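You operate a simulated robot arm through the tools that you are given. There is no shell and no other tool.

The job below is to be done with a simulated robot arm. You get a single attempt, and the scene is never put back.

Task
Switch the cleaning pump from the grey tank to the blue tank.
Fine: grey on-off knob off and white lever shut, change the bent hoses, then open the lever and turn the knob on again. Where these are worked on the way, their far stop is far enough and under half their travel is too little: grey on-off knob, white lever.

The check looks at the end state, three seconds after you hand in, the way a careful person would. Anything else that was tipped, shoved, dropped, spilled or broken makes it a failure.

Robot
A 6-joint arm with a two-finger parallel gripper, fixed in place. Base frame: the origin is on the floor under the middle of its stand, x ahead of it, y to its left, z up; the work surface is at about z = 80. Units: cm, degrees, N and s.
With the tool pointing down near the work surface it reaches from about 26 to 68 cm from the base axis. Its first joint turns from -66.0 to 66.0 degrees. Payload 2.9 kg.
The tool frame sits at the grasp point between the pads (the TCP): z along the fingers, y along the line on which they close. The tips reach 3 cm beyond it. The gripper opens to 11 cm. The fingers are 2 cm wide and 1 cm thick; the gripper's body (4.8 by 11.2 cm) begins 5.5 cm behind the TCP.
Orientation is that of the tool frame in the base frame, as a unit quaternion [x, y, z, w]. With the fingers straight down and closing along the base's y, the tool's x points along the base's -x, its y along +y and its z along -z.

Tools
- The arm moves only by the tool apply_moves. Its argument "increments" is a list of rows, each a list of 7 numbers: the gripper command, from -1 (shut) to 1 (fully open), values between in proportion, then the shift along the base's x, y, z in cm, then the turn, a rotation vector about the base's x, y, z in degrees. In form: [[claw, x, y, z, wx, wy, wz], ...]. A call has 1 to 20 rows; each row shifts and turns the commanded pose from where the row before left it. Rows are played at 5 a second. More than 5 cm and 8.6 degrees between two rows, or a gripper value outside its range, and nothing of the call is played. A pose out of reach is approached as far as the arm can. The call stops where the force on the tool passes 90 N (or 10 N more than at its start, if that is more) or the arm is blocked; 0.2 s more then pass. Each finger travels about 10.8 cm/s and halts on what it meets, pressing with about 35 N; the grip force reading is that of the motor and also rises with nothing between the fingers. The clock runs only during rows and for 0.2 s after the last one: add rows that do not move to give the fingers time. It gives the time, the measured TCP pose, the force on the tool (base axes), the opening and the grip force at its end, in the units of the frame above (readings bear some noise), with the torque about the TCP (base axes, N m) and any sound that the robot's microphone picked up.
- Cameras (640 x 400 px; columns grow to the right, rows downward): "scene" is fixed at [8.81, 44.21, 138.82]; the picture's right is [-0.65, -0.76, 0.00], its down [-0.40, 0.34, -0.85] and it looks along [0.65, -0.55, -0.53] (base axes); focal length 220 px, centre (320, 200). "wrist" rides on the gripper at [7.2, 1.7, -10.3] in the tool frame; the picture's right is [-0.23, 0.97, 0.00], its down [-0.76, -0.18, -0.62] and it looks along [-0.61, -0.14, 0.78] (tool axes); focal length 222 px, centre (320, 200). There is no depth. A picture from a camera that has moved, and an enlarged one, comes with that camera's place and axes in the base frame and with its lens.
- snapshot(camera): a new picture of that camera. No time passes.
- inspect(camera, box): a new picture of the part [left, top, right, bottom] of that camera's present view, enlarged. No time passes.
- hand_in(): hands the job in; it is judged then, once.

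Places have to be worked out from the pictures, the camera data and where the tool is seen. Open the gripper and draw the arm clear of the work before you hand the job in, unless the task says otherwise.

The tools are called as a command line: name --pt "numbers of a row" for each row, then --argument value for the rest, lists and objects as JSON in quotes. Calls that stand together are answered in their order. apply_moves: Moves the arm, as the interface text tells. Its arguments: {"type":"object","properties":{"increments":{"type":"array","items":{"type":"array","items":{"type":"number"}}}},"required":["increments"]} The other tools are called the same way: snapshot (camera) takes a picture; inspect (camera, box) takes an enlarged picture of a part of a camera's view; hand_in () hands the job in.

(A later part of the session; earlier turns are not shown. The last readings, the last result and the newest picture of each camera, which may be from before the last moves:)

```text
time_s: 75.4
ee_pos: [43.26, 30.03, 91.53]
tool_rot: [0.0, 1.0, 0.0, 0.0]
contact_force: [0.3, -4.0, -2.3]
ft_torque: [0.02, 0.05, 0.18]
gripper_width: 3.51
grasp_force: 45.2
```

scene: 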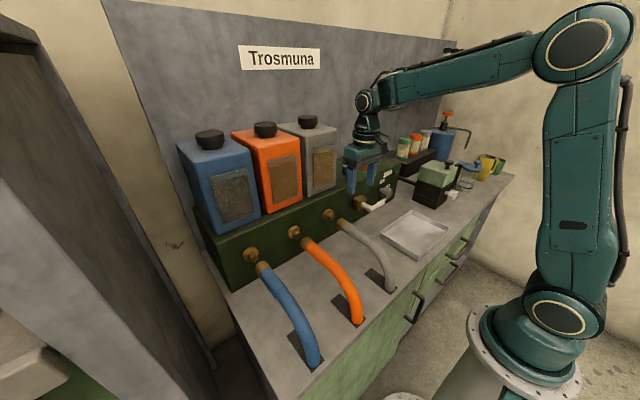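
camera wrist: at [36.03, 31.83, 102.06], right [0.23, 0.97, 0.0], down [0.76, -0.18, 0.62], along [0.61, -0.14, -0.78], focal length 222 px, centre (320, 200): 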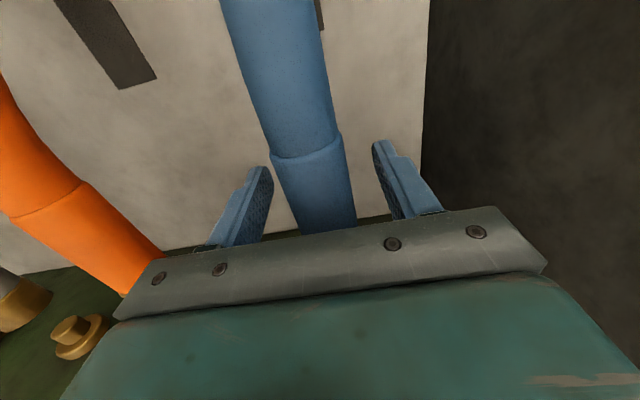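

Gripped at 3.5 cm with hardly any side force. I'll push it toward its spigot in small steps.

apply_moves --pt "-1 0.5 0 0 0 0 0" --pt "-1 0.5 0 0 0 0 0" --pt "-1 0.5 0 0 0 0 0" --pt "-1 0.5 0 0 0 0 0" --pt "-1 0.5 0 0 0 0 0" --pt "-1 0.5 0 0 0 0 0" --pt "-1 0 0 0 0 0 0"

inspect --camera "scene" --box '[200, 160, 360, 380]'

```text
time_s: 77.0
ee_pos: [46.3, 29.97, 91.46]
tool_rot: [-0.001, 1.0, 0.0, 0.0]
contact_force: [-2.6, -0.7, -11.7]
ft_torque: [-0.19, 0.43, -0.16]
gripper_width: 3.49
grasp_force: 44.8
```

```text
1.82 times, centred on (280, 270) of scene
camera zoom: at [8.82, 44.22, 138.82], right [-0.65, -0.76, 0.0], down [-0.4, 0.34, -0.85], along [0.65, -0.55, -0.53], focal length 400 px, centre (393, 73)
```

zoom: 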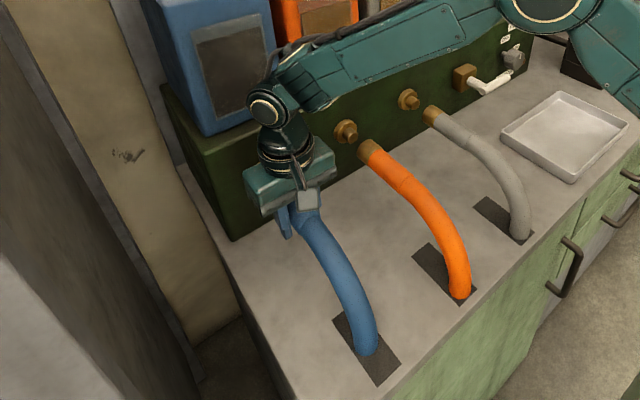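

Sliding well with little force. Continuing to the seat.

apply_moves --pt "-1 0.4 0 -0.1 0 0 0" --pt "-1 0.4 0 0 0 0 0" --pt "-1 0.4 0 0 0 0 0" --pt "-1 0.4 0 0 0 0 0" --pt "-1 0.3 0 0 0 0 0" --pt "-1 0 0 0 0 0 0"

inspect --camera "scene" --box '[200, 180, 320, 300]'

```text
time_s: 78.4
ee_pos: [48.17, 30.05, 91.65]
tool_rot: [0.0, 1.0, 0.001, -0.002]
contact_force: [-7.9, -6.9, -3.7]
ft_torque: [0.06, -0.08, 0.14]
gripper_width: 3.52
grasp_force: 45.1
```

```text
3.33 times, centred on (260, 240) of scene
camera zoom: at [8.79, 44.2, 138.83], right [-0.65, -0.76, 0.0], down [-0.4, 0.34, -0.85], along [0.65, -0.55, -0.53], focal length 734 px, centre (520, 67)
```

zoom: 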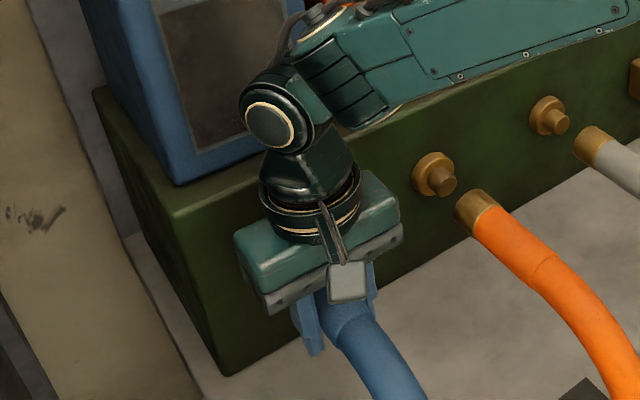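

At x=48.2 the force starts to build (-8 N). I'll push on in small steps until it seats firmly.

apply_moves --pt "-1 0.25 0 0 0 0 0" --pt "-1 0.25 0 0 0 0 0" --pt "-1 0 0 0 0 0 0"

```text
time_s: 79.2
ee_pos: [48.37, 30.06, 91.63]
tool_rot: [-0.002, 1.0, -0.001, -0.004]
contact_force: [-40.1, -1.2, 10.8]
ft_torque: [-0.04, -0.2, -1.34]
gripper_width: 3.53
grasp_force: 45.5
```

40 N with no more movement and a total travel of 5.0 cm, the same as the grey hose had. I'll give one last small push, relieve it, then open and rise straight up.

apply_moves --pt "-1 0.15 0 0 0 0 0" --pt "-1 0 0 0 0 0 0"

apply_moves --pt "-1 -0.4 0 0 0 0 0" --pt "0.25 0 0 0 0 0 0" --pt "0.25 0 0 0 0 0 0" --pt "0.25 0 0 0 0 0 0" --pt "0.25 0 0 2 0 0 0" --pt "0.25 -0.5 0 3 0 0 0" --pt "0.25 -1 0 4 0 0 0" --pt "0.25 -1 0 4 0 0 0" --pt "0.25 -1 0 4 0 0 0" --pt "0.25 0 0 3 0 0 0"

inspect --camera "wrist" --box '[200, 40, 440, 220]'

inspect --camera "scene" --box '[200, 180, 400, 380]'

```text
time_s: 79.8
ee_pos: [48.29, 29.92, 91.7]
tool_rot: [-0.004, 1.0, -0.003, -0.006]
contact_force: [-49.6, 2.4, 16.5]
ft_torque: [-0.05, -0.24, -0.89]
gripper_width: 3.53
grasp_force: 44.9
```

```text
time_s: 82.0
ee_pos: [44.87, 29.86, 111.6]
tool_rot: [0.0, 1.0, -0.001, -0.001]
contact_force: [-0.3, -0.1, 0.2]
ft_torque: [0.0, -0.02, -0.02]
gripper_width: 6.86
grasp_force: 0.0
```

```text
2.22 times, centred on (320, 130) of wrist
camera zoom: at [37.69, 31.76, 122.08], right [0.23, 0.97, 0.0], down [0.76, -0.18, 0.62], along [0.61, -0.14, -0.78], focal length 494 px, centre (320, 356)
```

zoom: 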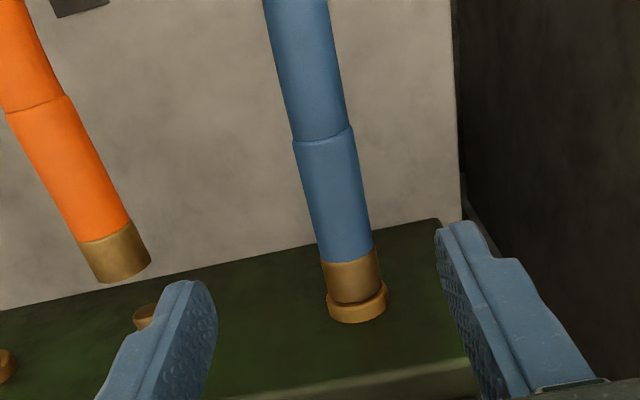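

```text
2.00 times, centred on (300, 280) of scene
camera zoom: at [8.81, 44.21, 138.82], right [-0.65, -0.76, 0.0], down [-0.4, 0.34, -0.85], along [0.65, -0.55, -0.53], focal length 440 px, centre (360, 40)
```

zoom: 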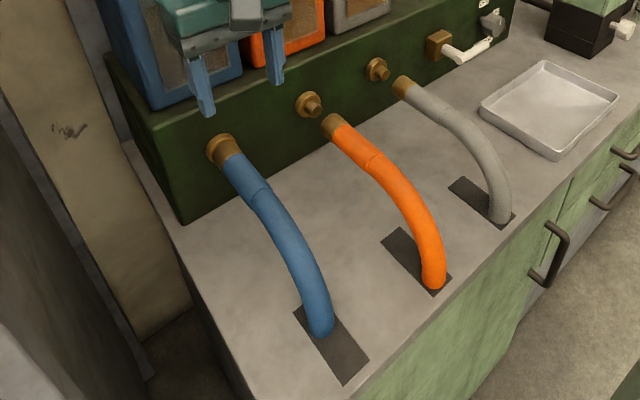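

The blue coupling is seated hard against its flange, and grey and orange are parked. Back over to the lever now, turning the hand +90° about z on the way at height.

apply_moves --pt "0.0 0 -3.5 0.2 0 0 0" --pt "0.0 0 -3.7 0.2 0 0 8.2" --pt "0.0 0 -3.7 0.2 0 0 8.2" --pt "0.0 0 -3.7 0.2 0 0 8.2" --pt "0.0 0 -3.7 0.2 0 0 8.2" --pt "-0.1 0 -3.7 0 0 0 8.2" --pt "-0.2 0 -3.7 0 0 0 8.2" --pt "-0.2 0.5 -3.7 0 0 0 8.2" --pt "-0.2 0.5 -3.7 0 0 0 8.2" --pt "-0.2 0.5 -3.7 0 0 0 8.2" --pt "-0.2 0.5 -3.7 0 0 0 8.2" --pt "-0.2 0.5 -3.7 0 0 0 8" --pt "-0.2 1 -3 0 0 0 0" --pt "-0.2 1 -2.5 0 0 0 0" --pt "-0.2 0 0 0 0 0 0"

snapshot --camera "wrist"

snapshot --camera "scene"

```text
time_s: 85.2
ee_pos: [49.36, -19.69, 112.59]
tool_rot: [-0.707, 0.707, 0.001, 0.0]
contact_force: [0.3, 0.2, 0.0]
ft_torque: [-0.02, 0.0, 0.0]
gripper_width: 4.42
grasp_force: 0.1
```

```text
taken
camera wrist: at [47.72, -26.8, 123.04], right [-0.97, 0.23, 0.0], down [0.18, 0.76, 0.62], along [0.14, 0.61, -0.78], focal length 222 px, centre (320, 200)
```

wrist: 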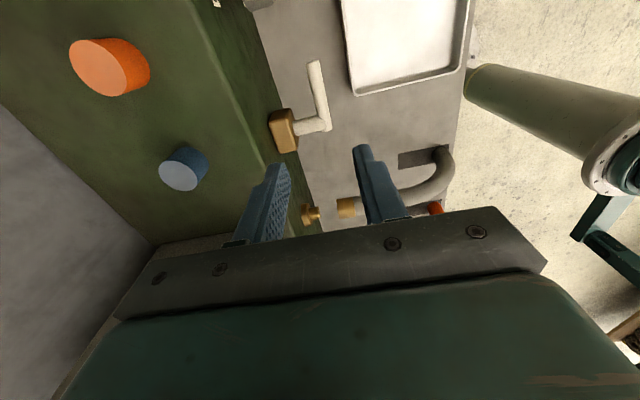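

```text
taken
```

scene: 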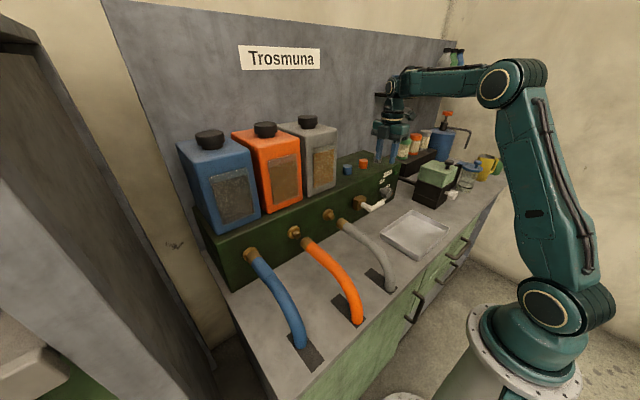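

The handle now lies from y≈-15.7 to -23 at x≈49.4, z≈91. I'll lower the open fingers around it at y≈-20.5, first to z≈98 for a check.

apply_moves --pt "-0.2 0.05 -0.4 -3 0 0 0" --pt "-0.2 0.05 -0.4 -3 0 0 0" --pt "-0.2 0 0 -3 0 0 0" --pt "-0.2 0 0 -3 0 0 0" --pt "-0.2 0 0 -2.5 0 0 0" --pt "-0.2 0 0 0 0 0 0"

snapshot --camera "wrist"

inspect --camera "scene" --box '[330, 150, 410, 220]'

```text
time_s: 86.6
ee_pos: [49.68, -20.58, 98.12]
tool_rot: [0.707, -0.707, 0.001, 0.0]
contact_force: [0.4, 0.7, -0.3]
ft_torque: [0.02, 0.01, -0.04]
gripper_width: 4.39
grasp_force: 0.0
```

```text
taken
camera wrist: at [48.01, -27.7, 108.55], right [-0.97, 0.23, 0.0], down [0.18, 0.76, 0.62], along [0.14, 0.61, -0.78], focal length 222 px, centre (320, 200)
```

wrist: 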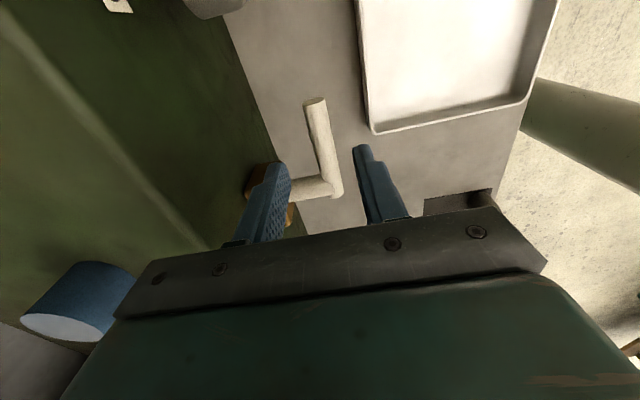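

```text
5.71 times, centred on (370, 185) of scene
camera zoom: at [8.81, 44.21, 138.82], right [-0.65, -0.76, 0.0], down [-0.4, 0.34, -0.85], along [0.65, -0.55, -0.53], focal length 1258 px, centre (34, 286)
```

zoom: 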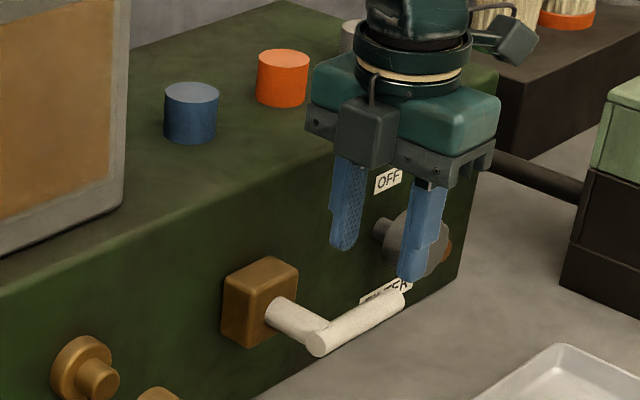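

Lined up. Lowering the last 7 cm and closing on the handle.

apply_moves --pt "-0.2 -0.15 0 -2 0 0 0" --pt "-0.2 0 0 -2 0 0 0" --pt "-0.2 0 0 -1.5 0 0 0" --pt "-0.2 0 0 -1.4 0 0 0" --pt "-0.2 0 0 0 0 0 0"

apply_moves --pt "-1 0 0 0 0 0 0" --pt "-1 0 0 0 0 0 0" --pt "-1 0 0 0 0 0 0" --pt "-1 0 0 0 0 0 0"

inspect --camera "scene" --box '[330, 150, 410, 220]'

```text
time_s: 87.8
ee_pos: [49.48, -20.7, 91.27]
tool_rot: [0.707, -0.707, 0.001, 0.0]
contact_force: [0.5, -0.4, -0.4]
ft_torque: [-0.03, -0.01, -0.02]
gripper_width: 4.41
grasp_force: 0.1
```

```text
time_s: 88.8
ee_pos: [49.43, -20.69, 91.15]
tool_rot: [-0.707, 0.707, 0.0, -0.001]
contact_force: [-1.7, 0.0, -1.6]
ft_torque: [-0.08, 0.01, 0.0]
gripper_width: 1.74
grasp_force: 44.4
```

```text
5.71 times, centred on (370, 185) of scene
camera zoom: at [8.81, 44.21, 138.82], right [-0.65, -0.76, 0.0], down [-0.4, 0.34, -0.85], along [0.65, -0.55, -0.53], focal length 1258 px, centre (34, 286)
```

zoom: 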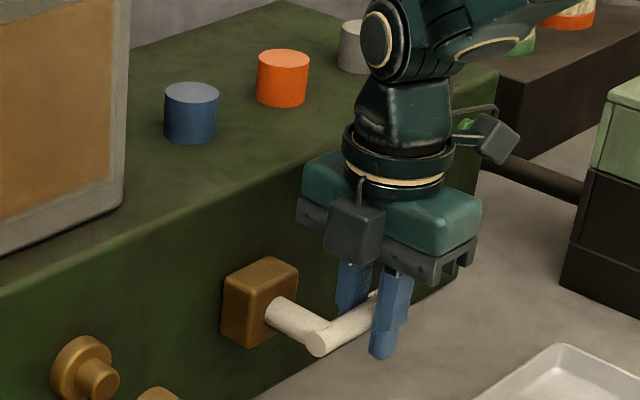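

Gripped squarely (1.74 cm, no side force). Lifting along the arc with a matching tool roll, first 16°.

apply_moves --pt "-1 0 0.01 0.35 -4 0 0" --pt "-1 0 0.04 0.35 -4 0 0" --pt "-1 0 0.06 0.34 -4 0 0" --pt "-1 0 0.09 0.34 -4 0 0" --pt "-1 0 0 0 0 0 0"

inspect --camera "scene" --box '[330, 150, 410, 220]'

```text
time_s: 90.0
ee_pos: [49.43, -20.48, 92.51]
tool_rot: [0.7, -0.7, 0.099, 0.099]
contact_force: [12.1, -14.1, -19.2]
ft_torque: [-1.05, -0.02, 0.01]
gripper_width: 1.75
grasp_force: 44.5
```

```text
5.71 times, centred on (370, 185) of scene
camera zoom: at [8.87, 44.17, 138.84], right [-0.65, -0.76, 0.0], down [-0.4, 0.34, -0.85], along [0.65, -0.55, -0.53], focal length 1258 px, centre (34, 286)
```

zoom: 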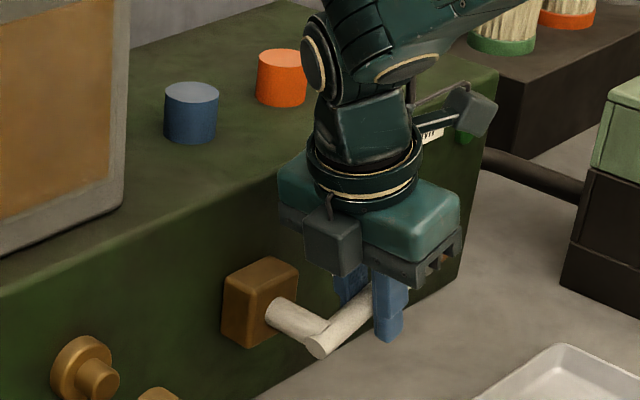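

The lever is coming up with moderate force. Continuing to about 40°.

apply_moves --pt "-1 0.05 0.11 0.33 -4 0 0" --pt "-1 0.05 0.13 0.32 -4 0 0" --pt "-1 0 0.15 0.31 -4 0 0" --pt "-1 0 0.17 0.3 -4 0 0" --pt "-1 0 0.19 0.29 -4 0 0" --pt "-1 0 0.21 0.27 -4 0 0" --pt "-1 0 0 0 0 0 0"

inspect --camera "scene" --box '[330, 150, 410, 220]'

snapshot --camera "wrist"

```text
time_s: 91.6
ee_pos: [49.57, -19.21, 94.35]
tool_rot: [0.666, -0.664, 0.24, 0.242]
contact_force: [1.6, -6.9, -25.7]
ft_torque: [-1.06, -0.1, -0.09]
gripper_width: 1.74
grasp_force: 44.6
```

```text
5.71 times, centred on (370, 185) of scene
camera zoom: at [8.85, 44.18, 138.83], right [-0.65, -0.76, 0.0], down [-0.4, 0.34, -0.85], along [0.65, -0.55, -0.53], focal length 1258 px, centre (34, 286)
```

zoom: 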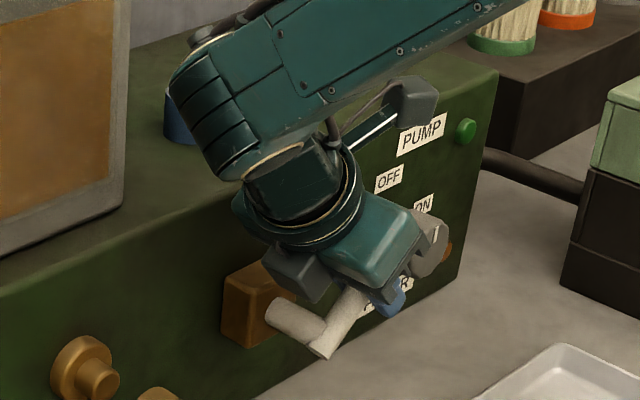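

```text
taken
camera wrist: at [47.9, -18.08, 107.06], right [-0.97, 0.17, -0.14], down [0.18, 0.98, -0.01], along [0.14, -0.04, -0.99], focal length 222 px, centre (320, 200)
```

wrist: 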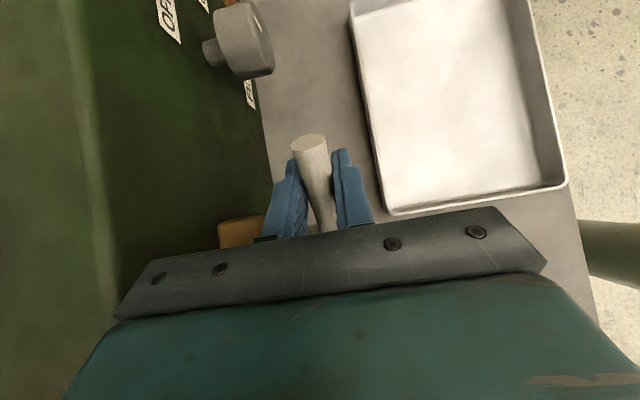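

At 40° the hand is getting near the brass block, so I'll let go here, back off along the tool axis, straighten up, and push the rest of the way from the -y side.

apply_moves --pt "-0.2 0 0 0 0 0 0" --pt "-0.2 0 0 0 0 0 0" --pt "-0.2 0 0.65 0.77 0 0 0" --pt "-0.2 0 1.3 1.55 0 0 0" --pt "-0.2 0 1.3 1.55 0 0 0" --pt "-0.2 0 1.3 1.55 0 0 0" --pt "-0.2 0 0 2 8 0 0" --pt "-0.2 0 0 2 8 0 0" --pt "-0.2 0 0 1.5 8 0 0" --pt "-0.2 0 0 1.5 8 0 0" --pt "-1 0 0 0 8 0 0" --pt "-1 0 0 0 0 0 0"

inspect --camera "scene" --box '[330, 150, 410, 220]'

snapshot --camera "wrist"

```text
time_s: 94.2
ee_pos: [49.54, -14.78, 107.01]
tool_rot: [-0.706, 0.708, 0.001, 0.001]
contact_force: [0.1, -0.4, -0.5]
ft_torque: [0.0, 0.02, -0.01]
gripper_width: 0.01
grasp_force: 34.9
```

```text
5.71 times, centred on (370, 185) of scene
camera zoom: at [8.81, 44.21, 138.82], right [-0.65, -0.76, 0.0], down [-0.4, 0.34, -0.85], along [0.65, -0.55, -0.53], focal length 1258 px, centre (34, 286)
```

zoom: 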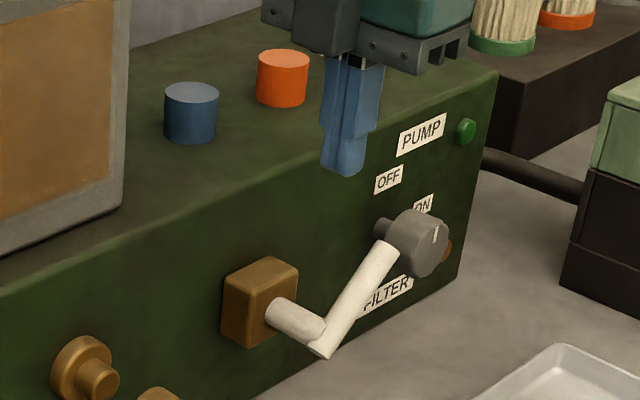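

```text
taken
camera wrist: at [47.87, -21.98, 117.4], right [-0.97, 0.23, 0.0], down [0.18, 0.76, 0.62], along [0.14, 0.61, -0.78], focal length 222 px, centre (320, 200)
```

wrist: 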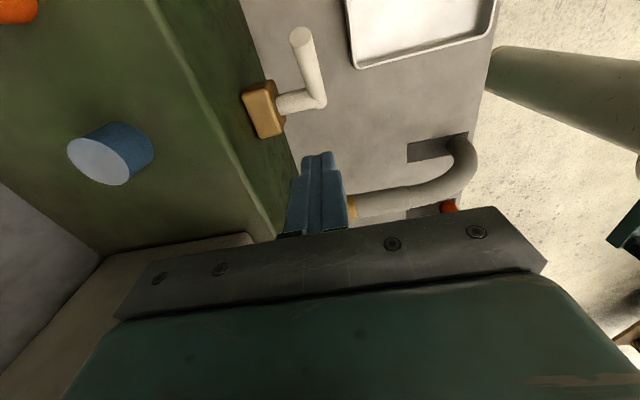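

The lever stays at about 50° from upright. I'll step over to its -y side with closed fingers and lower beside its end.

apply_moves --pt "-1 0 -2.5 0 0 0 0" --pt "-1 0 -2.5 0 0 0 0" --pt "-1 0 -2.5 0 0 0 0" --pt "-1 0 -2.2 0 0 0 0" --pt "-1 0 0 -3 0 0 0" --pt "-1 0 0 -3 0 0 0" --pt "-1 0 0 -3 0 0 0" --pt "-1 0 0 -2 0 0 0" --pt "-1 0 0 0 0 0 0"

inspect --camera "scene" --box '[330, 150, 410, 220]'

snapshot --camera "wrist"

```text
time_s: 96.2
ee_pos: [49.56, -24.57, 95.93]
tool_rot: [-0.707, 0.707, 0.0, 0.0]
contact_force: [0.2, 0.3, 0.3]
ft_torque: [0.0, -0.02, -0.03]
gripper_width: 0.0
grasp_force: 35.2
```

```text
5.71 times, centred on (370, 185) of scene
camera zoom: at [8.81, 44.21, 138.82], right [-0.65, -0.76, 0.0], down [-0.4, 0.34, -0.85], along [0.65, -0.55, -0.53], focal length 1258 px, centre (34, 286)
```

zoom: 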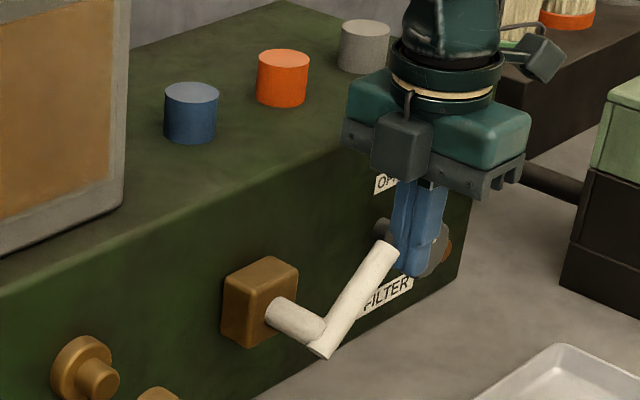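

```text
taken
camera wrist: at [47.91, -31.71, 106.38], right [-0.97, 0.23, 0.0], down [0.18, 0.76, 0.62], along [0.14, 0.61, -0.78], focal length 222 px, centre (320, 200)
```

wrist: 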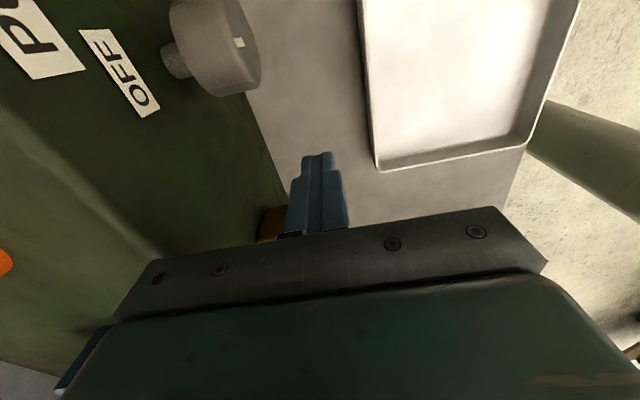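

Fingers are beside the handle's end. Pushing toward +y.

apply_moves --pt "-1 0 0.8 0 0 0 0" --pt "-1 0 0.8 0 0 0 0" --pt "-1 0 0.8 0 0 0 0" --pt "-1 0 0.8 0 0 0 0" --pt "-1 0 0.8 0 0 0 0" --pt "-1 0 0.8 0 0 0 0" --pt "-1 0 0 0 0 0 0"

inspect --camera "scene" --box '[330, 150, 410, 220]'

```text
time_s: 97.8
ee_pos: [49.55, -19.62, 95.76]
tool_rot: [-0.706, 0.708, 0.0, 0.0]
contact_force: [0.2, -0.1, -0.1]
ft_torque: [0.02, 0.03, -0.02]
gripper_width: 0.0
grasp_force: 35.3
```

```text
5.71 times, centred on (370, 185) of scene
camera zoom: at [8.81, 44.21, 138.82], right [-0.65, -0.76, 0.0], down [-0.4, 0.34, -0.85], along [0.65, -0.55, -0.53], focal length 1258 px, centre (34, 286)
```

zoom: 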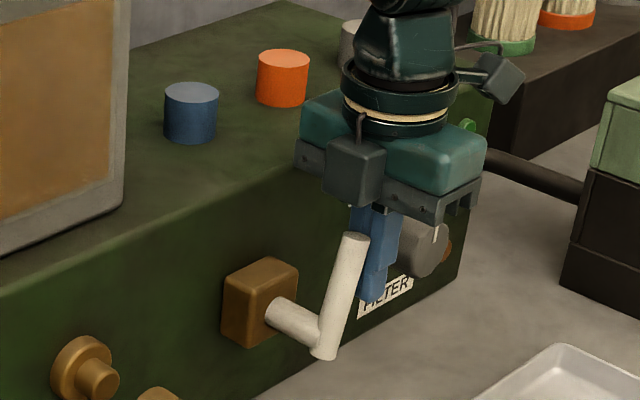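

The lever is within ~20° of upright. Pushing the last bit until it stops.

apply_moves --pt "-1 0 0.5 0 0 0 0" --pt "-1 0 0.5 0 0 0 0" --pt "-1 0 0.5 0 0 0 0" --pt "-1 0 0.4 0 0 0 0" --pt "-1 0 0 0 0 0 0"

apply_moves --pt "-1 0 0.3 0 0 0 0" --pt "-1 0 0 0 0 0 0"

inspect --camera "scene" --box '[330, 150, 410, 220]'

```text
time_s: 99.0
ee_pos: [49.54, -18.02, 95.84]
tool_rot: [-0.706, 0.708, 0.0, 0.0]
contact_force: [0.4, -7.7, 0.0]
ft_torque: [0.02, 0.03, 0.0]
gripper_width: 0.0
grasp_force: 34.6
```

```text
time_s: 99.6
ee_pos: [49.56, -17.81, 95.84]
tool_rot: [-0.704, 0.71, -0.002, 0.0]
contact_force: [2.8, -32.0, 0.6]
ft_torque: [-0.17, -0.16, 0.04]
gripper_width: 0.0
grasp_force: 35.4
```

```text
5.71 times, centred on (370, 185) of scene
camera zoom: at [8.82, 44.12, 138.85], right [-0.65, -0.76, 0.0], down [-0.4, 0.34, -0.85], along [0.65, -0.55, -0.53], focal length 1258 px, centre (34, 286)
```

zoom: 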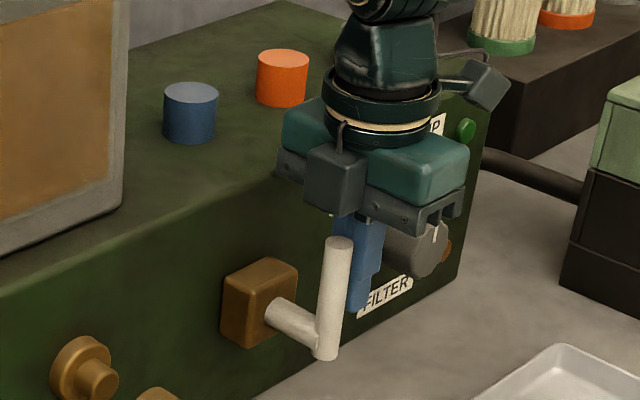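

The lever is upright again exactly as at the start, with 32 N at the stop: fully open. I'll back off, rise, and tilt the tool level again for the knob.

apply_moves --pt "-1 0 -0.7 0 0 0 0" --pt "-1 0 -0.8 1 0 0 0" --pt "-1 0 -0.5 3 0 0 0" --pt "-1 0 -0.5 4 0 0 0" --pt "-0.5 0 -0.5 4 0 0 0" --pt "0 0 -0.5 4 0 0 0" --pt "0.5 0.1 -0.4 0 0 -8.2 0" --pt "1 0.1 -0.4 0 0 -8.2 0" --pt "1 0.1 -0.4 0 0 -8.2 0" --pt "1 0.1 -0.4 0 0 -8.2 0" --pt "1 0.1 -0.4 0 0 -8.2 0" --pt "1 0.1 -0.4 0 0 -8.2 0" --pt "1 0.1 -0.4 0 0 -8.2 0" --pt "1 0.1 -0.4 0 0 -8.2 0" --pt "1 0.1 -0.4 0 0 -8.2 0" --pt "1 0.1 -0.4 0 0 -8.2 0" --pt "1 0 0 0 0 -8 0" --pt "1 0 0 0 0 0 0"

snapshot --camera "scene"

```text
time_s: 103.4
ee_pos: [50.54, -25.01, 111.77]
tool_rot: [0.5, -0.499, 0.501, -0.5]
contact_force: [-0.2, 0.7, 0.0]
ft_torque: [-0.03, -0.01, 0.02]
gripper_width: 11.01
grasp_force: 0.1
```

```text
taken
```

scene: 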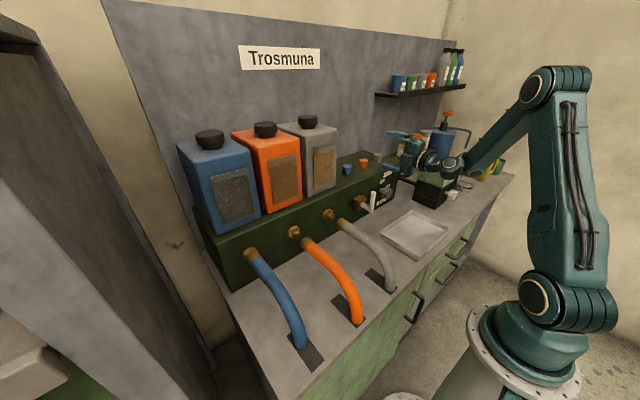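

Level, roll -90°, fully open. Descending in front of the panel, beside the knob.

apply_moves --pt "1 0.2 -0.3 -3.5 0 0 0" --pt "1 0.2 -0.3 -3.5 0 0 0" --pt "1 0.2 -0.3 -3.5 0 0 0" --pt "1 0.2 -0.3 -3.5 0 0 0" --pt "1 0.2 -0.4 -3.2 0 0 0" --pt "1 0 0 0 0 0 0"

snapshot --camera "wrist"

inspect --camera "scene" --box '[350, 160, 450, 230]'

```text
time_s: 104.8
ee_pos: [51.65, -26.54, 94.65]
tool_rot: [-0.499, 0.5, -0.5, 0.5]
contact_force: [-0.2, 0.0, 0.2]
ft_torque: [0.0, -0.01, 0.0]
gripper_width: 10.98
grasp_force: 0.1
```

```text
taken
camera wrist: at [41.29, -33.69, 93.04], right [0.0, 0.23, -0.97], down [-0.62, 0.76, 0.18], along [0.78, 0.61, 0.14], focal length 222 px, centre (320, 200)
```

wrist: 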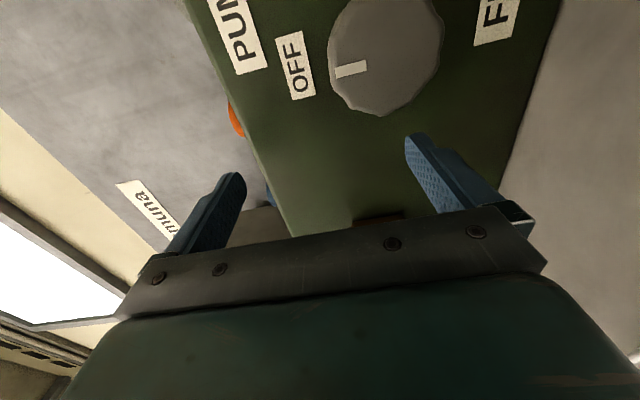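

```text
5.71 times, centred on (400, 195) of scene
camera zoom: at [8.81, 44.21, 138.82], right [-0.65, -0.76, 0.0], down [-0.4, 0.34, -0.85], along [0.65, -0.55, -0.53], focal length 1258 px, centre (-137, 229)
```

zoom: 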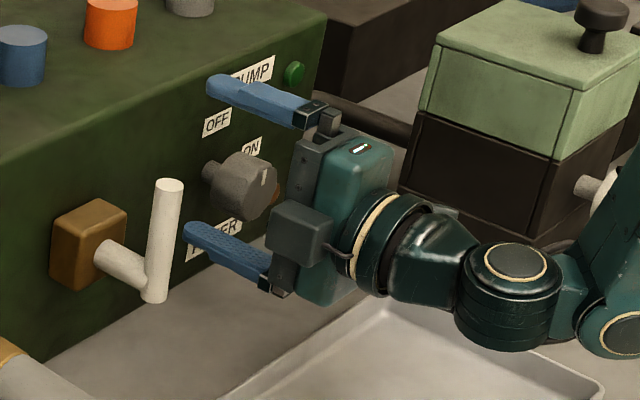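

The pointer's at OFF. Sliding the wide-open fork sideways over the knob to its axis (−32.3, 90.45).

apply_moves --pt "1 0.1 -0.9 -1.3 0 0 0" --pt "1 0.1 -0.9 -1.1 0 0 0" --pt "1 0.1 -1.3 -0.8 0 0 0"

apply_moves --pt "1 0.1 -1.3 -0.6 0 0 0" --pt "1 0.1 -1.3 -0.4 0 0 0" --pt "1 0 0 0 0 0 0"

snapshot --camera "wrist"

inspect --camera "scene" --box '[350, 160, 450, 230]'

```text
time_s: 105.6
ee_pos: [51.79, -29.61, 91.37]
tool_rot: [0.5, -0.499, 0.5, -0.5]
contact_force: [0.0, 0.9, 0.0]
ft_torque: [0.0, 0.0, 0.0]
gripper_width: 11.0
grasp_force: 0.2
```

```text
time_s: 106.4
ee_pos: [52.0, -32.37, 90.54]
tool_rot: [0.5, -0.5, 0.501, -0.499]
contact_force: [0.2, -0.1, -0.2]
ft_torque: [-0.02, 0.01, 0.02]
gripper_width: 10.99
grasp_force: 0.0
```

```text
taken
camera wrist: at [41.79, -39.46, 88.86], right [0.0, 0.23, -0.97], down [-0.62, 0.76, 0.18], along [0.78, 0.61, 0.14], focal length 222 px, centre (320, 200)
```

wrist: 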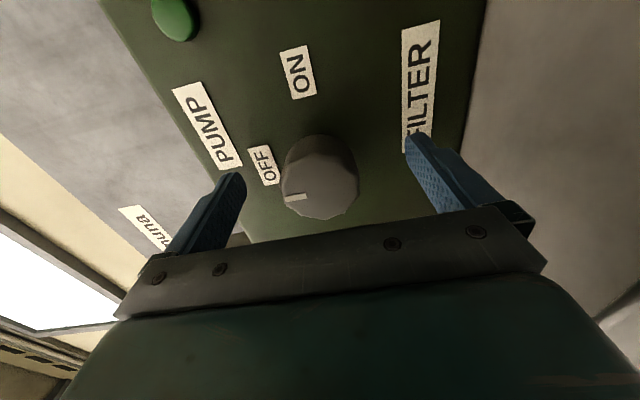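

```text
5.71 times, centred on (400, 195) of scene
camera zoom: at [8.81, 44.21, 138.82], right [-0.65, -0.76, 0.0], down [-0.4, 0.34, -0.85], along [0.65, -0.55, -0.53], focal length 1258 px, centre (-137, 229)
```

zoom: 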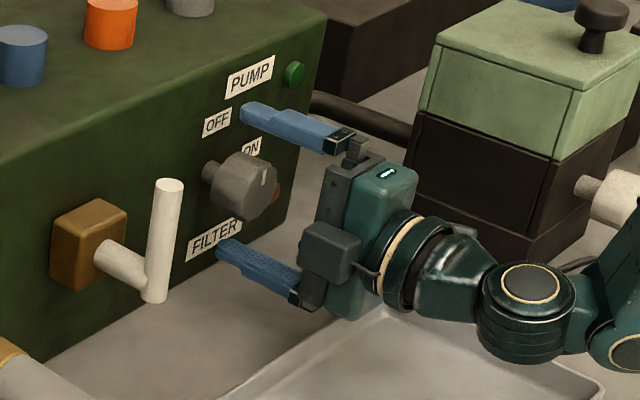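

Centred on the knob. Closing, then turning +25° toward ON.

apply_moves --pt "-1 0 0 0 0 0 0" --pt "-1 0 0 0 0 0 0" --pt "-1 0 0 0 0 0 0" --pt "-1 0 0 0 0 0 0" --pt "-1 0 0 0 0 0 0"

apply_moves --pt "-1 0 0 0 5 0 0" --pt "-1 0 0 0 5 0 0" --pt "-1 0 0 0 5 0 0" --pt "-1 0 0 0 5 0 0" --pt "-1 0 0 0 5 0 0" --pt "-1 0 0 0 0 0 0"

snapshot --camera "wrist"

```text
time_s: 107.6
ee_pos: [52.12, -32.24, 90.35]
tool_rot: [0.499, -0.499, 0.501, -0.5]
contact_force: [-0.3, 0.2, 7.8]
ft_torque: [0.06, 0.65, 0.17]
gripper_width: 4.75
grasp_force: 45.1
```

```text
time_s: 109.0
ee_pos: [52.12, -32.18, 90.4]
tool_rot: [-0.38, 0.597, -0.379, 0.596]
contact_force: [11.8, -1.0, -5.3]
ft_torque: [-0.02, -0.61, 0.0]
gripper_width: 4.8
grasp_force: 44.9
```

```text
taken
camera wrist: at [41.78, -38.02, 85.91], right [0.0, 0.62, -0.79], down [-0.62, 0.61, 0.49], along [0.78, 0.49, 0.38], focal length 222 px, centre (320, 200)
```

wrist: 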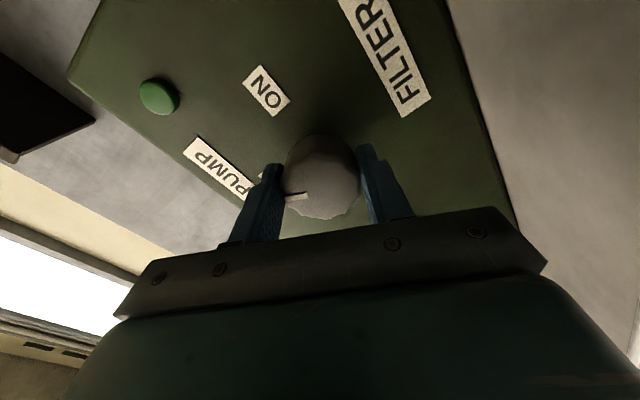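

The knob turns with the hand (lamp still off, as expected). Continuing to roll -42.

apply_moves --pt "-1 0 0 0 5 0 0" --pt "-1 0 0 0 5 0 0" --pt "-1 0 0 0 5 0 0" --pt "-1 0 0 0 5 0 0" --pt "-1 0 0 0 3 0 0" --pt "-1 0 0 0 0 0 0"

snapshot --camera "wrist"

```text
time_s: 110.4
ee_pos: [52.07, -32.16, 90.2]
tool_rot: [-0.254, 0.661, -0.252, 0.659]
contact_force: [18.2, 4.8, -15.5]
ft_torque: [-0.08, -0.04, -0.46]
gripper_width: 4.76
grasp_force: 45.4
```

```text
taken
camera wrist: at [41.77, -35.7, 83.9], right [0.0, 0.88, -0.48], down [-0.62, 0.38, 0.69], along [0.78, 0.3, 0.54], focal length 222 px, centre (320, 200)
```

wrist: 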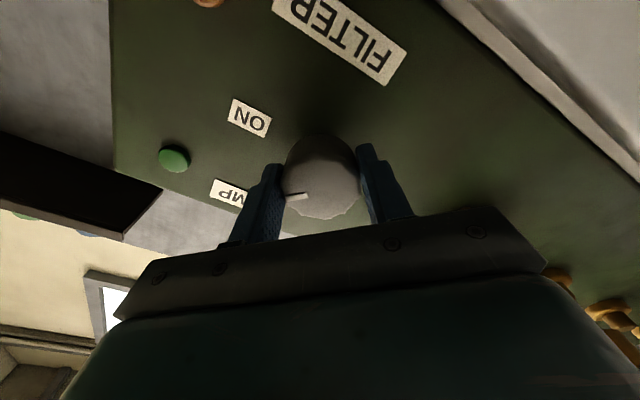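

Halfway there. Releasing, rolling back -48° around the knob and taking the second bite.

apply_moves --pt "0.5 0 0 0 0 0 0" --pt "0.5 0 0 0 0 0 0" --pt "0.5 0 0 0 0 0 0" --pt "0.5 0 0 0 -8 0 0" --pt "0.5 0 0 0 -8 0 0" --pt "0.5 0 0 0 -8 0 0" --pt "0.5 0 0 0 -8 0 0" --pt "0.5 0 0 0 -8 0 0" --pt "0.5 0 0 0 -8 0 0" --pt "0.5 0 0 0 0 0 0"

inspect --camera "wrist" --box '[220, 60, 420, 220]'

```text
time_s: 112.6
ee_pos: [51.96, -32.34, 90.57]
tool_rot: [0.501, -0.499, 0.5, -0.5]
contact_force: [-0.1, 0.1, 0.0]
ft_torque: [-0.03, -0.04, 0.02]
gripper_width: 8.27
grasp_force: 0.0
```

```text
2.50 times, centred on (320, 140) of wrist
camera zoom: at [41.78, -39.45, 88.92], right [0.0, 0.23, -0.97], down [-0.62, 0.76, 0.18], along [0.78, 0.61, 0.14], focal length 555 px, centre (320, 350)
```

zoom: 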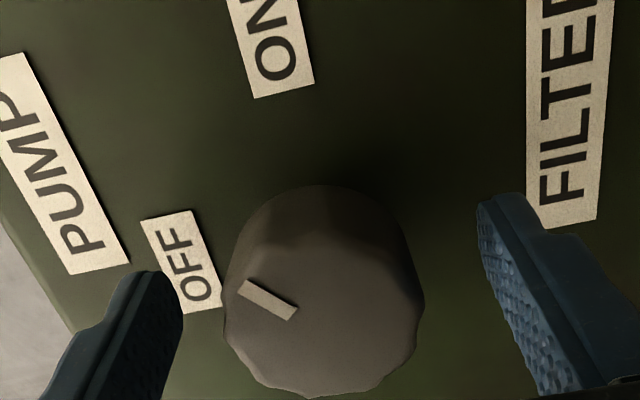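

Pointer now halfway between OFF and ON. Gripping again and turning on to the ON stop.

apply_moves --pt "-1 0 0 -0.1 0 0 0" --pt "-1 0 0 0 0 0 0" --pt "-1 0 0 0 0 0 0" --pt "-1 0 0 0 0 0 0" --pt "-1 0 0 0 5 0 0" --pt "-1 0 0 0 5 0 0" --pt "-1 0 0 0 5 0 0" --pt "-1 0 0 0 5 0 0" --pt "-1 0 0 0 5 0 0" --pt "-1 0 0 0 0 0 0"

snapshot --camera "wrist"

```text
time_s: 114.8
ee_pos: [52.02, -32.18, 90.31]
tool_rot: [-0.38, 0.596, -0.378, 0.597]
contact_force: [3.5, 4.0, 9.9]
ft_torque: [0.04, 0.13, -0.13]
gripper_width: 4.77
grasp_force: 44.8
```

```text
taken
camera wrist: at [41.77, -38.03, 85.89], right [0.0, 0.62, -0.79], down [-0.62, 0.61, 0.48], along [0.78, 0.49, 0.39], focal length 222 px, centre (320, 200)
```

wrist: 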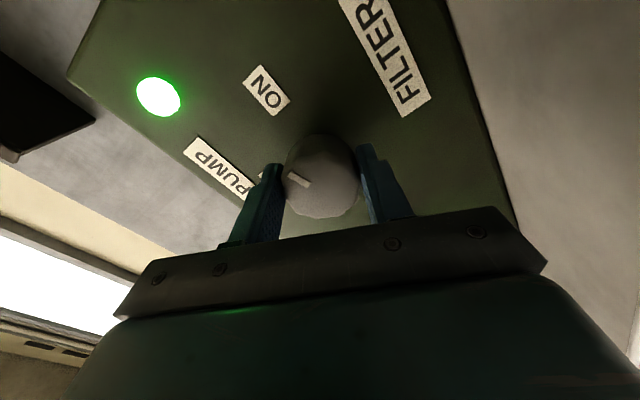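

The PUMP lamp is lit again. Turning the remaining ~23° to the ON stop.

apply_moves --pt "-1 0 0 0 5 0 0" --pt "-1 0 0 0 5 0 0" --pt "-1 0 0 0 5 0 0" --pt "-1 0 0 0 4 0 0" --pt "-1 0 0 0 4 0 0" --pt "-1 0 0 0 0 0 0"

snapshot --camera "wrist"

```text
time_s: 116.2
ee_pos: [52.02, -32.18, 90.22]
tool_rot: [-0.253, 0.662, -0.252, 0.659]
contact_force: [11.1, 1.4, -8.8]
ft_torque: [-0.47, 0.03, -0.31]
gripper_width: 4.79
grasp_force: 45.3
```

```text
taken
camera wrist: at [41.66, -35.76, 83.82], right [0.0, 0.88, -0.48], down [-0.62, 0.38, 0.69], along [0.78, 0.3, 0.54], focal length 222 px, centre (320, 200)
```

wrist: 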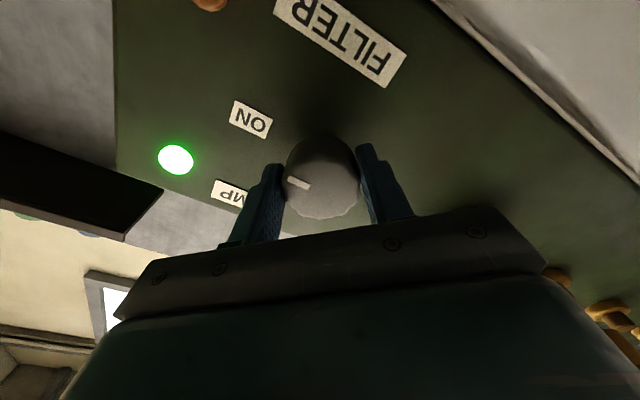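

Torque about x has reached -0.47 N·m, near the stop. One more 4° to confirm it.

apply_moves --pt "-1 0 0 0 4 0 0" --pt "-1 0 0 0 0 0 0"

inspect --camera "wrist" --box '[220, 60, 420, 220]'

```text
time_s: 116.8
ee_pos: [51.98, -32.23, 90.2]
tool_rot: [-0.229, 0.67, -0.229, 0.668]
contact_force: [-1.0, 7.5, -12.1]
ft_torque: [-0.58, -0.44, -0.3]
gripper_width: 4.76
grasp_force: 45.2
```

```text
2.50 times, centred on (320, 140) of wrist
camera zoom: at [41.65, -35.25, 83.6], right [0.0, 0.91, -0.42], down [-0.62, 0.33, 0.71], along [0.78, 0.26, 0.56], focal length 555 px, centre (320, 350)
```

zoom: 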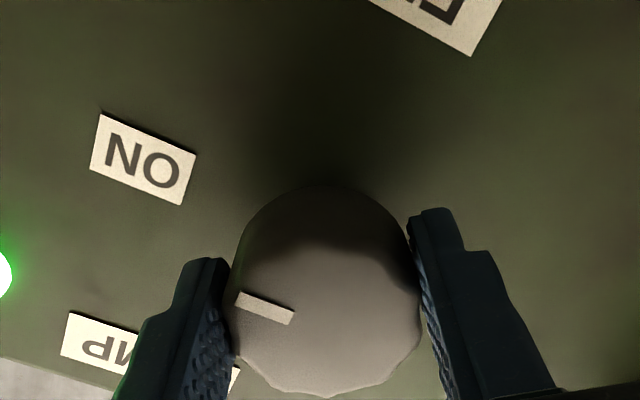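

The pointer is back at its original ON position and the knob is against the stop. Releasing, rolling back to -90° and sliding the open fork sideways off it the way I came.

apply_moves --pt "0.5 0 0 0 0 0 0" --pt "0.5 0 0 0 0 0 0" --pt "0.5 0 0 0 0 0 0" --pt "0.5 0 0 0 -7.4 0 0" --pt "0.5 0 0 0 -7.4 0 0" --pt "0.5 0 0 0 -7.4 0 0" --pt "0.5 0 0 0 -7.4 0 0" --pt "0.5 0 0 0 -7.4 0 0" --pt "0.5 0 0 0 -7.4 0 0" --pt "0.5 0 0 0 -7.4 0 0" --pt "1 0 0 0 0 0 0" --pt "1 0 0 0 0 0 0"

inspect --camera "wrist" --box '[220, 60, 420, 220]'

```text
time_s: 119.4
ee_pos: [51.98, -32.37, 90.26]
tool_rot: [-0.499, 0.5, -0.499, 0.501]
contact_force: [-0.1, -0.4, -0.7]
ft_torque: [0.01, -0.01, -0.02]
gripper_width: 11.0
grasp_force: 0.0
```

```text
2.50 times, centred on (320, 140) of wrist
camera zoom: at [41.72, -39.49, 88.72], right [0.0, 0.23, -0.97], down [-0.62, 0.76, 0.18], along [0.78, 0.61, 0.14], focal length 555 px, centre (320, 350)
```

zoom: 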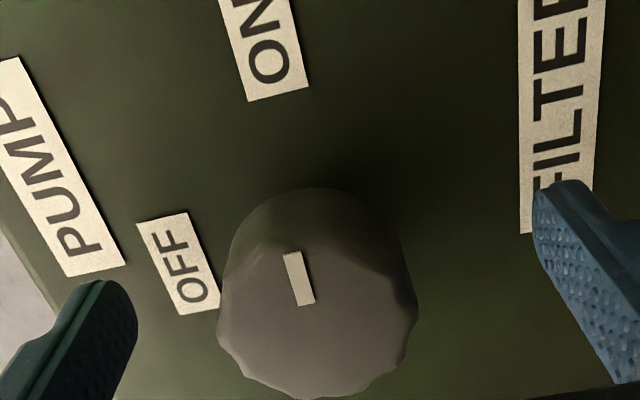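

The pointer is exactly at ON. Sliding off sideways and rising clear.

apply_moves --pt "1 0 1.3 0.4 0 0 0" --pt "1 0 1.3 0.8 0 0 0" --pt "1 0 1.3 1.0 0 0 0" --pt "1 -0.1 1.2 1.3 0 0 0" --pt "1 -0.1 0.8 1.3 0 0 0" --pt "1 -0.2 0.3 3 0 0 0" --pt "1 -0.2 0.3 3.5 0 0 0" --pt "1 -0.2 0.3 3.5 0 0 0" --pt "1 -0.2 0.3 3.5 0 0 0" --pt "1 -0.2 0.3 3.5 0 0 0"

snapshot --camera "scene"

```text
time_s: 121.6
ee_pos: [50.69, -24.74, 112.4]
tool_rot: [-0.499, 0.501, -0.499, 0.501]
contact_force: [1.1, 0.2, -0.6]
ft_torque: [0.0, -0.05, -0.03]
gripper_width: 10.98
grasp_force: 0.1
```

```text
taken
```

scene: 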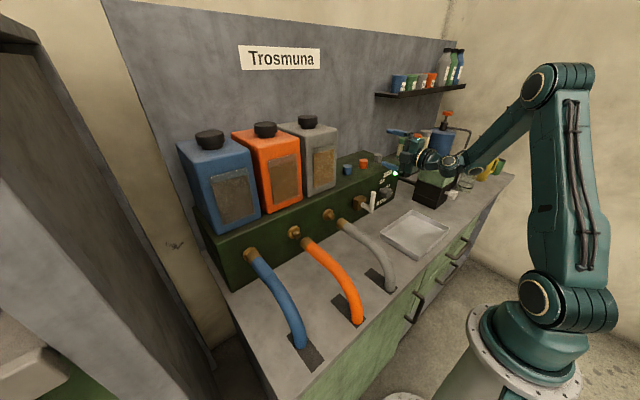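

Clear of the knob. I'll tilt the tool down again and draw back and up to a resting place away from the work, then inspect everything.

apply_moves --pt "1 0 0.5 1 0 8.2 0" --pt "1 0 0.5 1 0 8.2 0" --pt "1 -0.5 0.5 1 0 8.2 0" --pt "1 -0.5 0.5 1 0 8.2 0" --pt "1 -1 0.5 1 0 8.2 0" --pt "1 -1 0.5 1 0 8.2 0" --pt "1 -1 1 1 0 8.2 0" --pt "1 -1 1 1 0 8.2 0" --pt "1 -1 1 1 0 8.2 0" --pt "1 -1 1 1 0 8.2 0" --pt "1 -1 1 1 0 8 0" --pt "1 -1 1 1 0 0 0" --pt "1 -1 1 1 0 0 0"

snapshot --camera "scene"

inspect --camera "scene" --box '[330, 150, 430, 220]'

inspect --camera "scene" --box '[200, 190, 420, 370]'

snapshot --camera "wrist"

```text
time_s: 124.4
ee_pos: [40.6, -14.9, 125.17]
tool_rot: [-0.706, 0.708, 0.0, 0.0]
contact_force: [0.1, -0.1, 0.4]
ft_torque: [-0.03, 0.0, 0.02]
gripper_width: 10.99
grasp_force: 0.0
```

```text
taken
```

scene: 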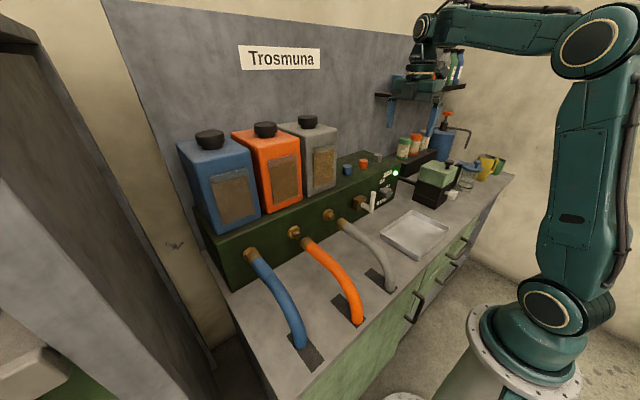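

```text
5.71 times, centred on (380, 185) of scene
camera zoom: at [8.81, 44.21, 138.82], right [-0.65, -0.76, 0.0], down [-0.4, 0.34, -0.85], along [0.65, -0.55, -0.53], focal length 1258 px, centre (-23, 286)
```

zoom: 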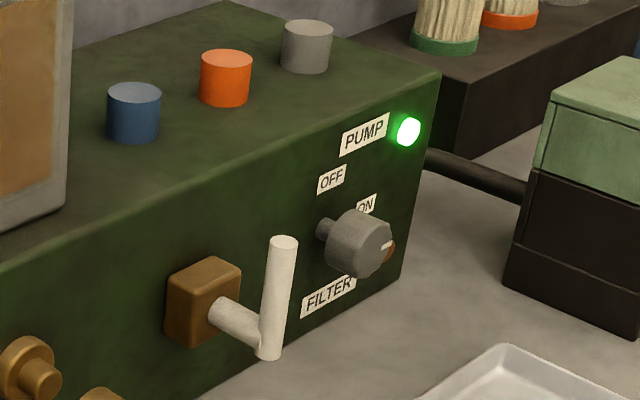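

```text
2.22 times, centred on (310, 280) of scene
camera zoom: at [8.81, 44.21, 138.82], right [-0.65, -0.76, 0.0], down [-0.4, 0.34, -0.85], along [0.65, -0.55, -0.53], focal length 489 px, centre (342, 22)
```

zoom: 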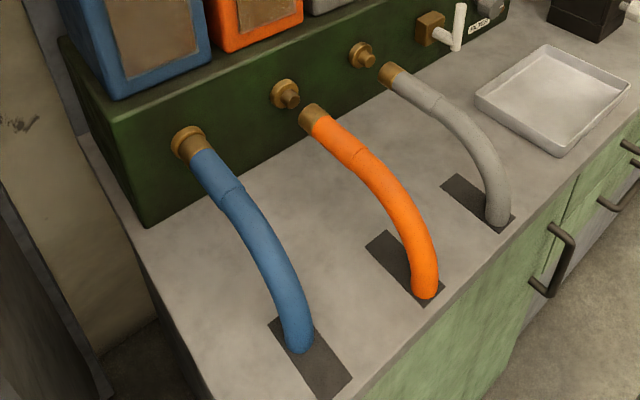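

```text
taken
camera wrist: at [39.05, -22.07, 135.64], right [-0.97, 0.23, 0.0], down [0.18, 0.76, 0.62], along [0.14, 0.61, -0.78], focal length 222 px, centre (320, 200)
```

wrist: 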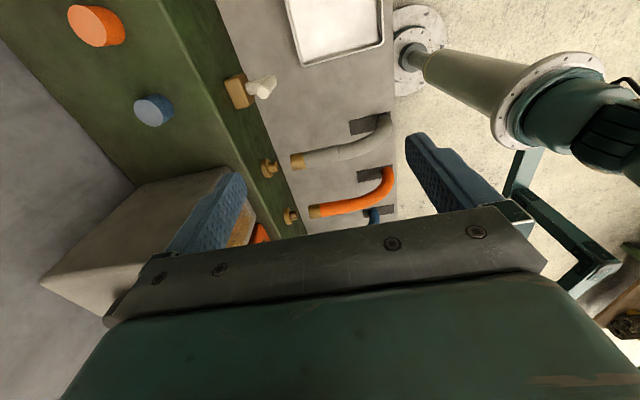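

Lamp lit, knob on ON, lever upright, blue seated, grey and orange parked. One last look at the tanks and the rest of the bench before handing in.

inspect --camera "scene" --box '[165, 100, 365, 260]'

inspect --camera "scene" --box '[370, 60, 530, 270]'

```text
2.50 times, centred on (265, 180) of scene
camera zoom: at [8.81, 44.21, 138.82], right [-0.65, -0.76, 0.0], down [-0.4, 0.34, -0.85], along [0.65, -0.55, -0.53], focal length 550 px, centre (458, 250)
```

zoom: 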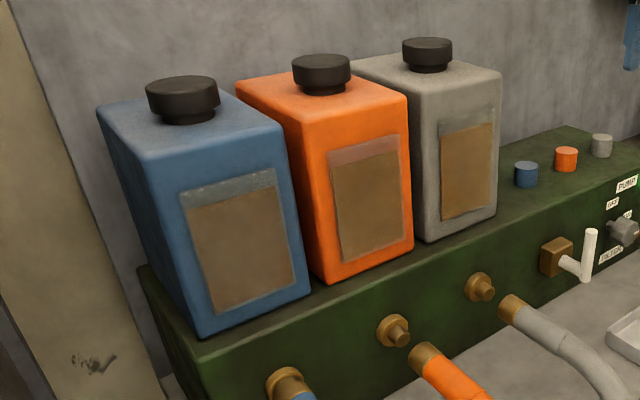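

```text
1.90 times, centred on (450, 165) of scene
camera zoom: at [8.81, 44.21, 138.82], right [-0.65, -0.76, 0.0], down [-0.4, 0.34, -0.85], along [0.65, -0.55, -0.53], focal length 419 px, centre (72, 267)
```

zoom: 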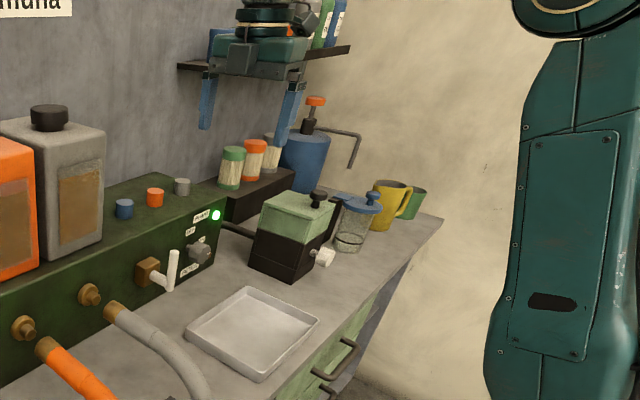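

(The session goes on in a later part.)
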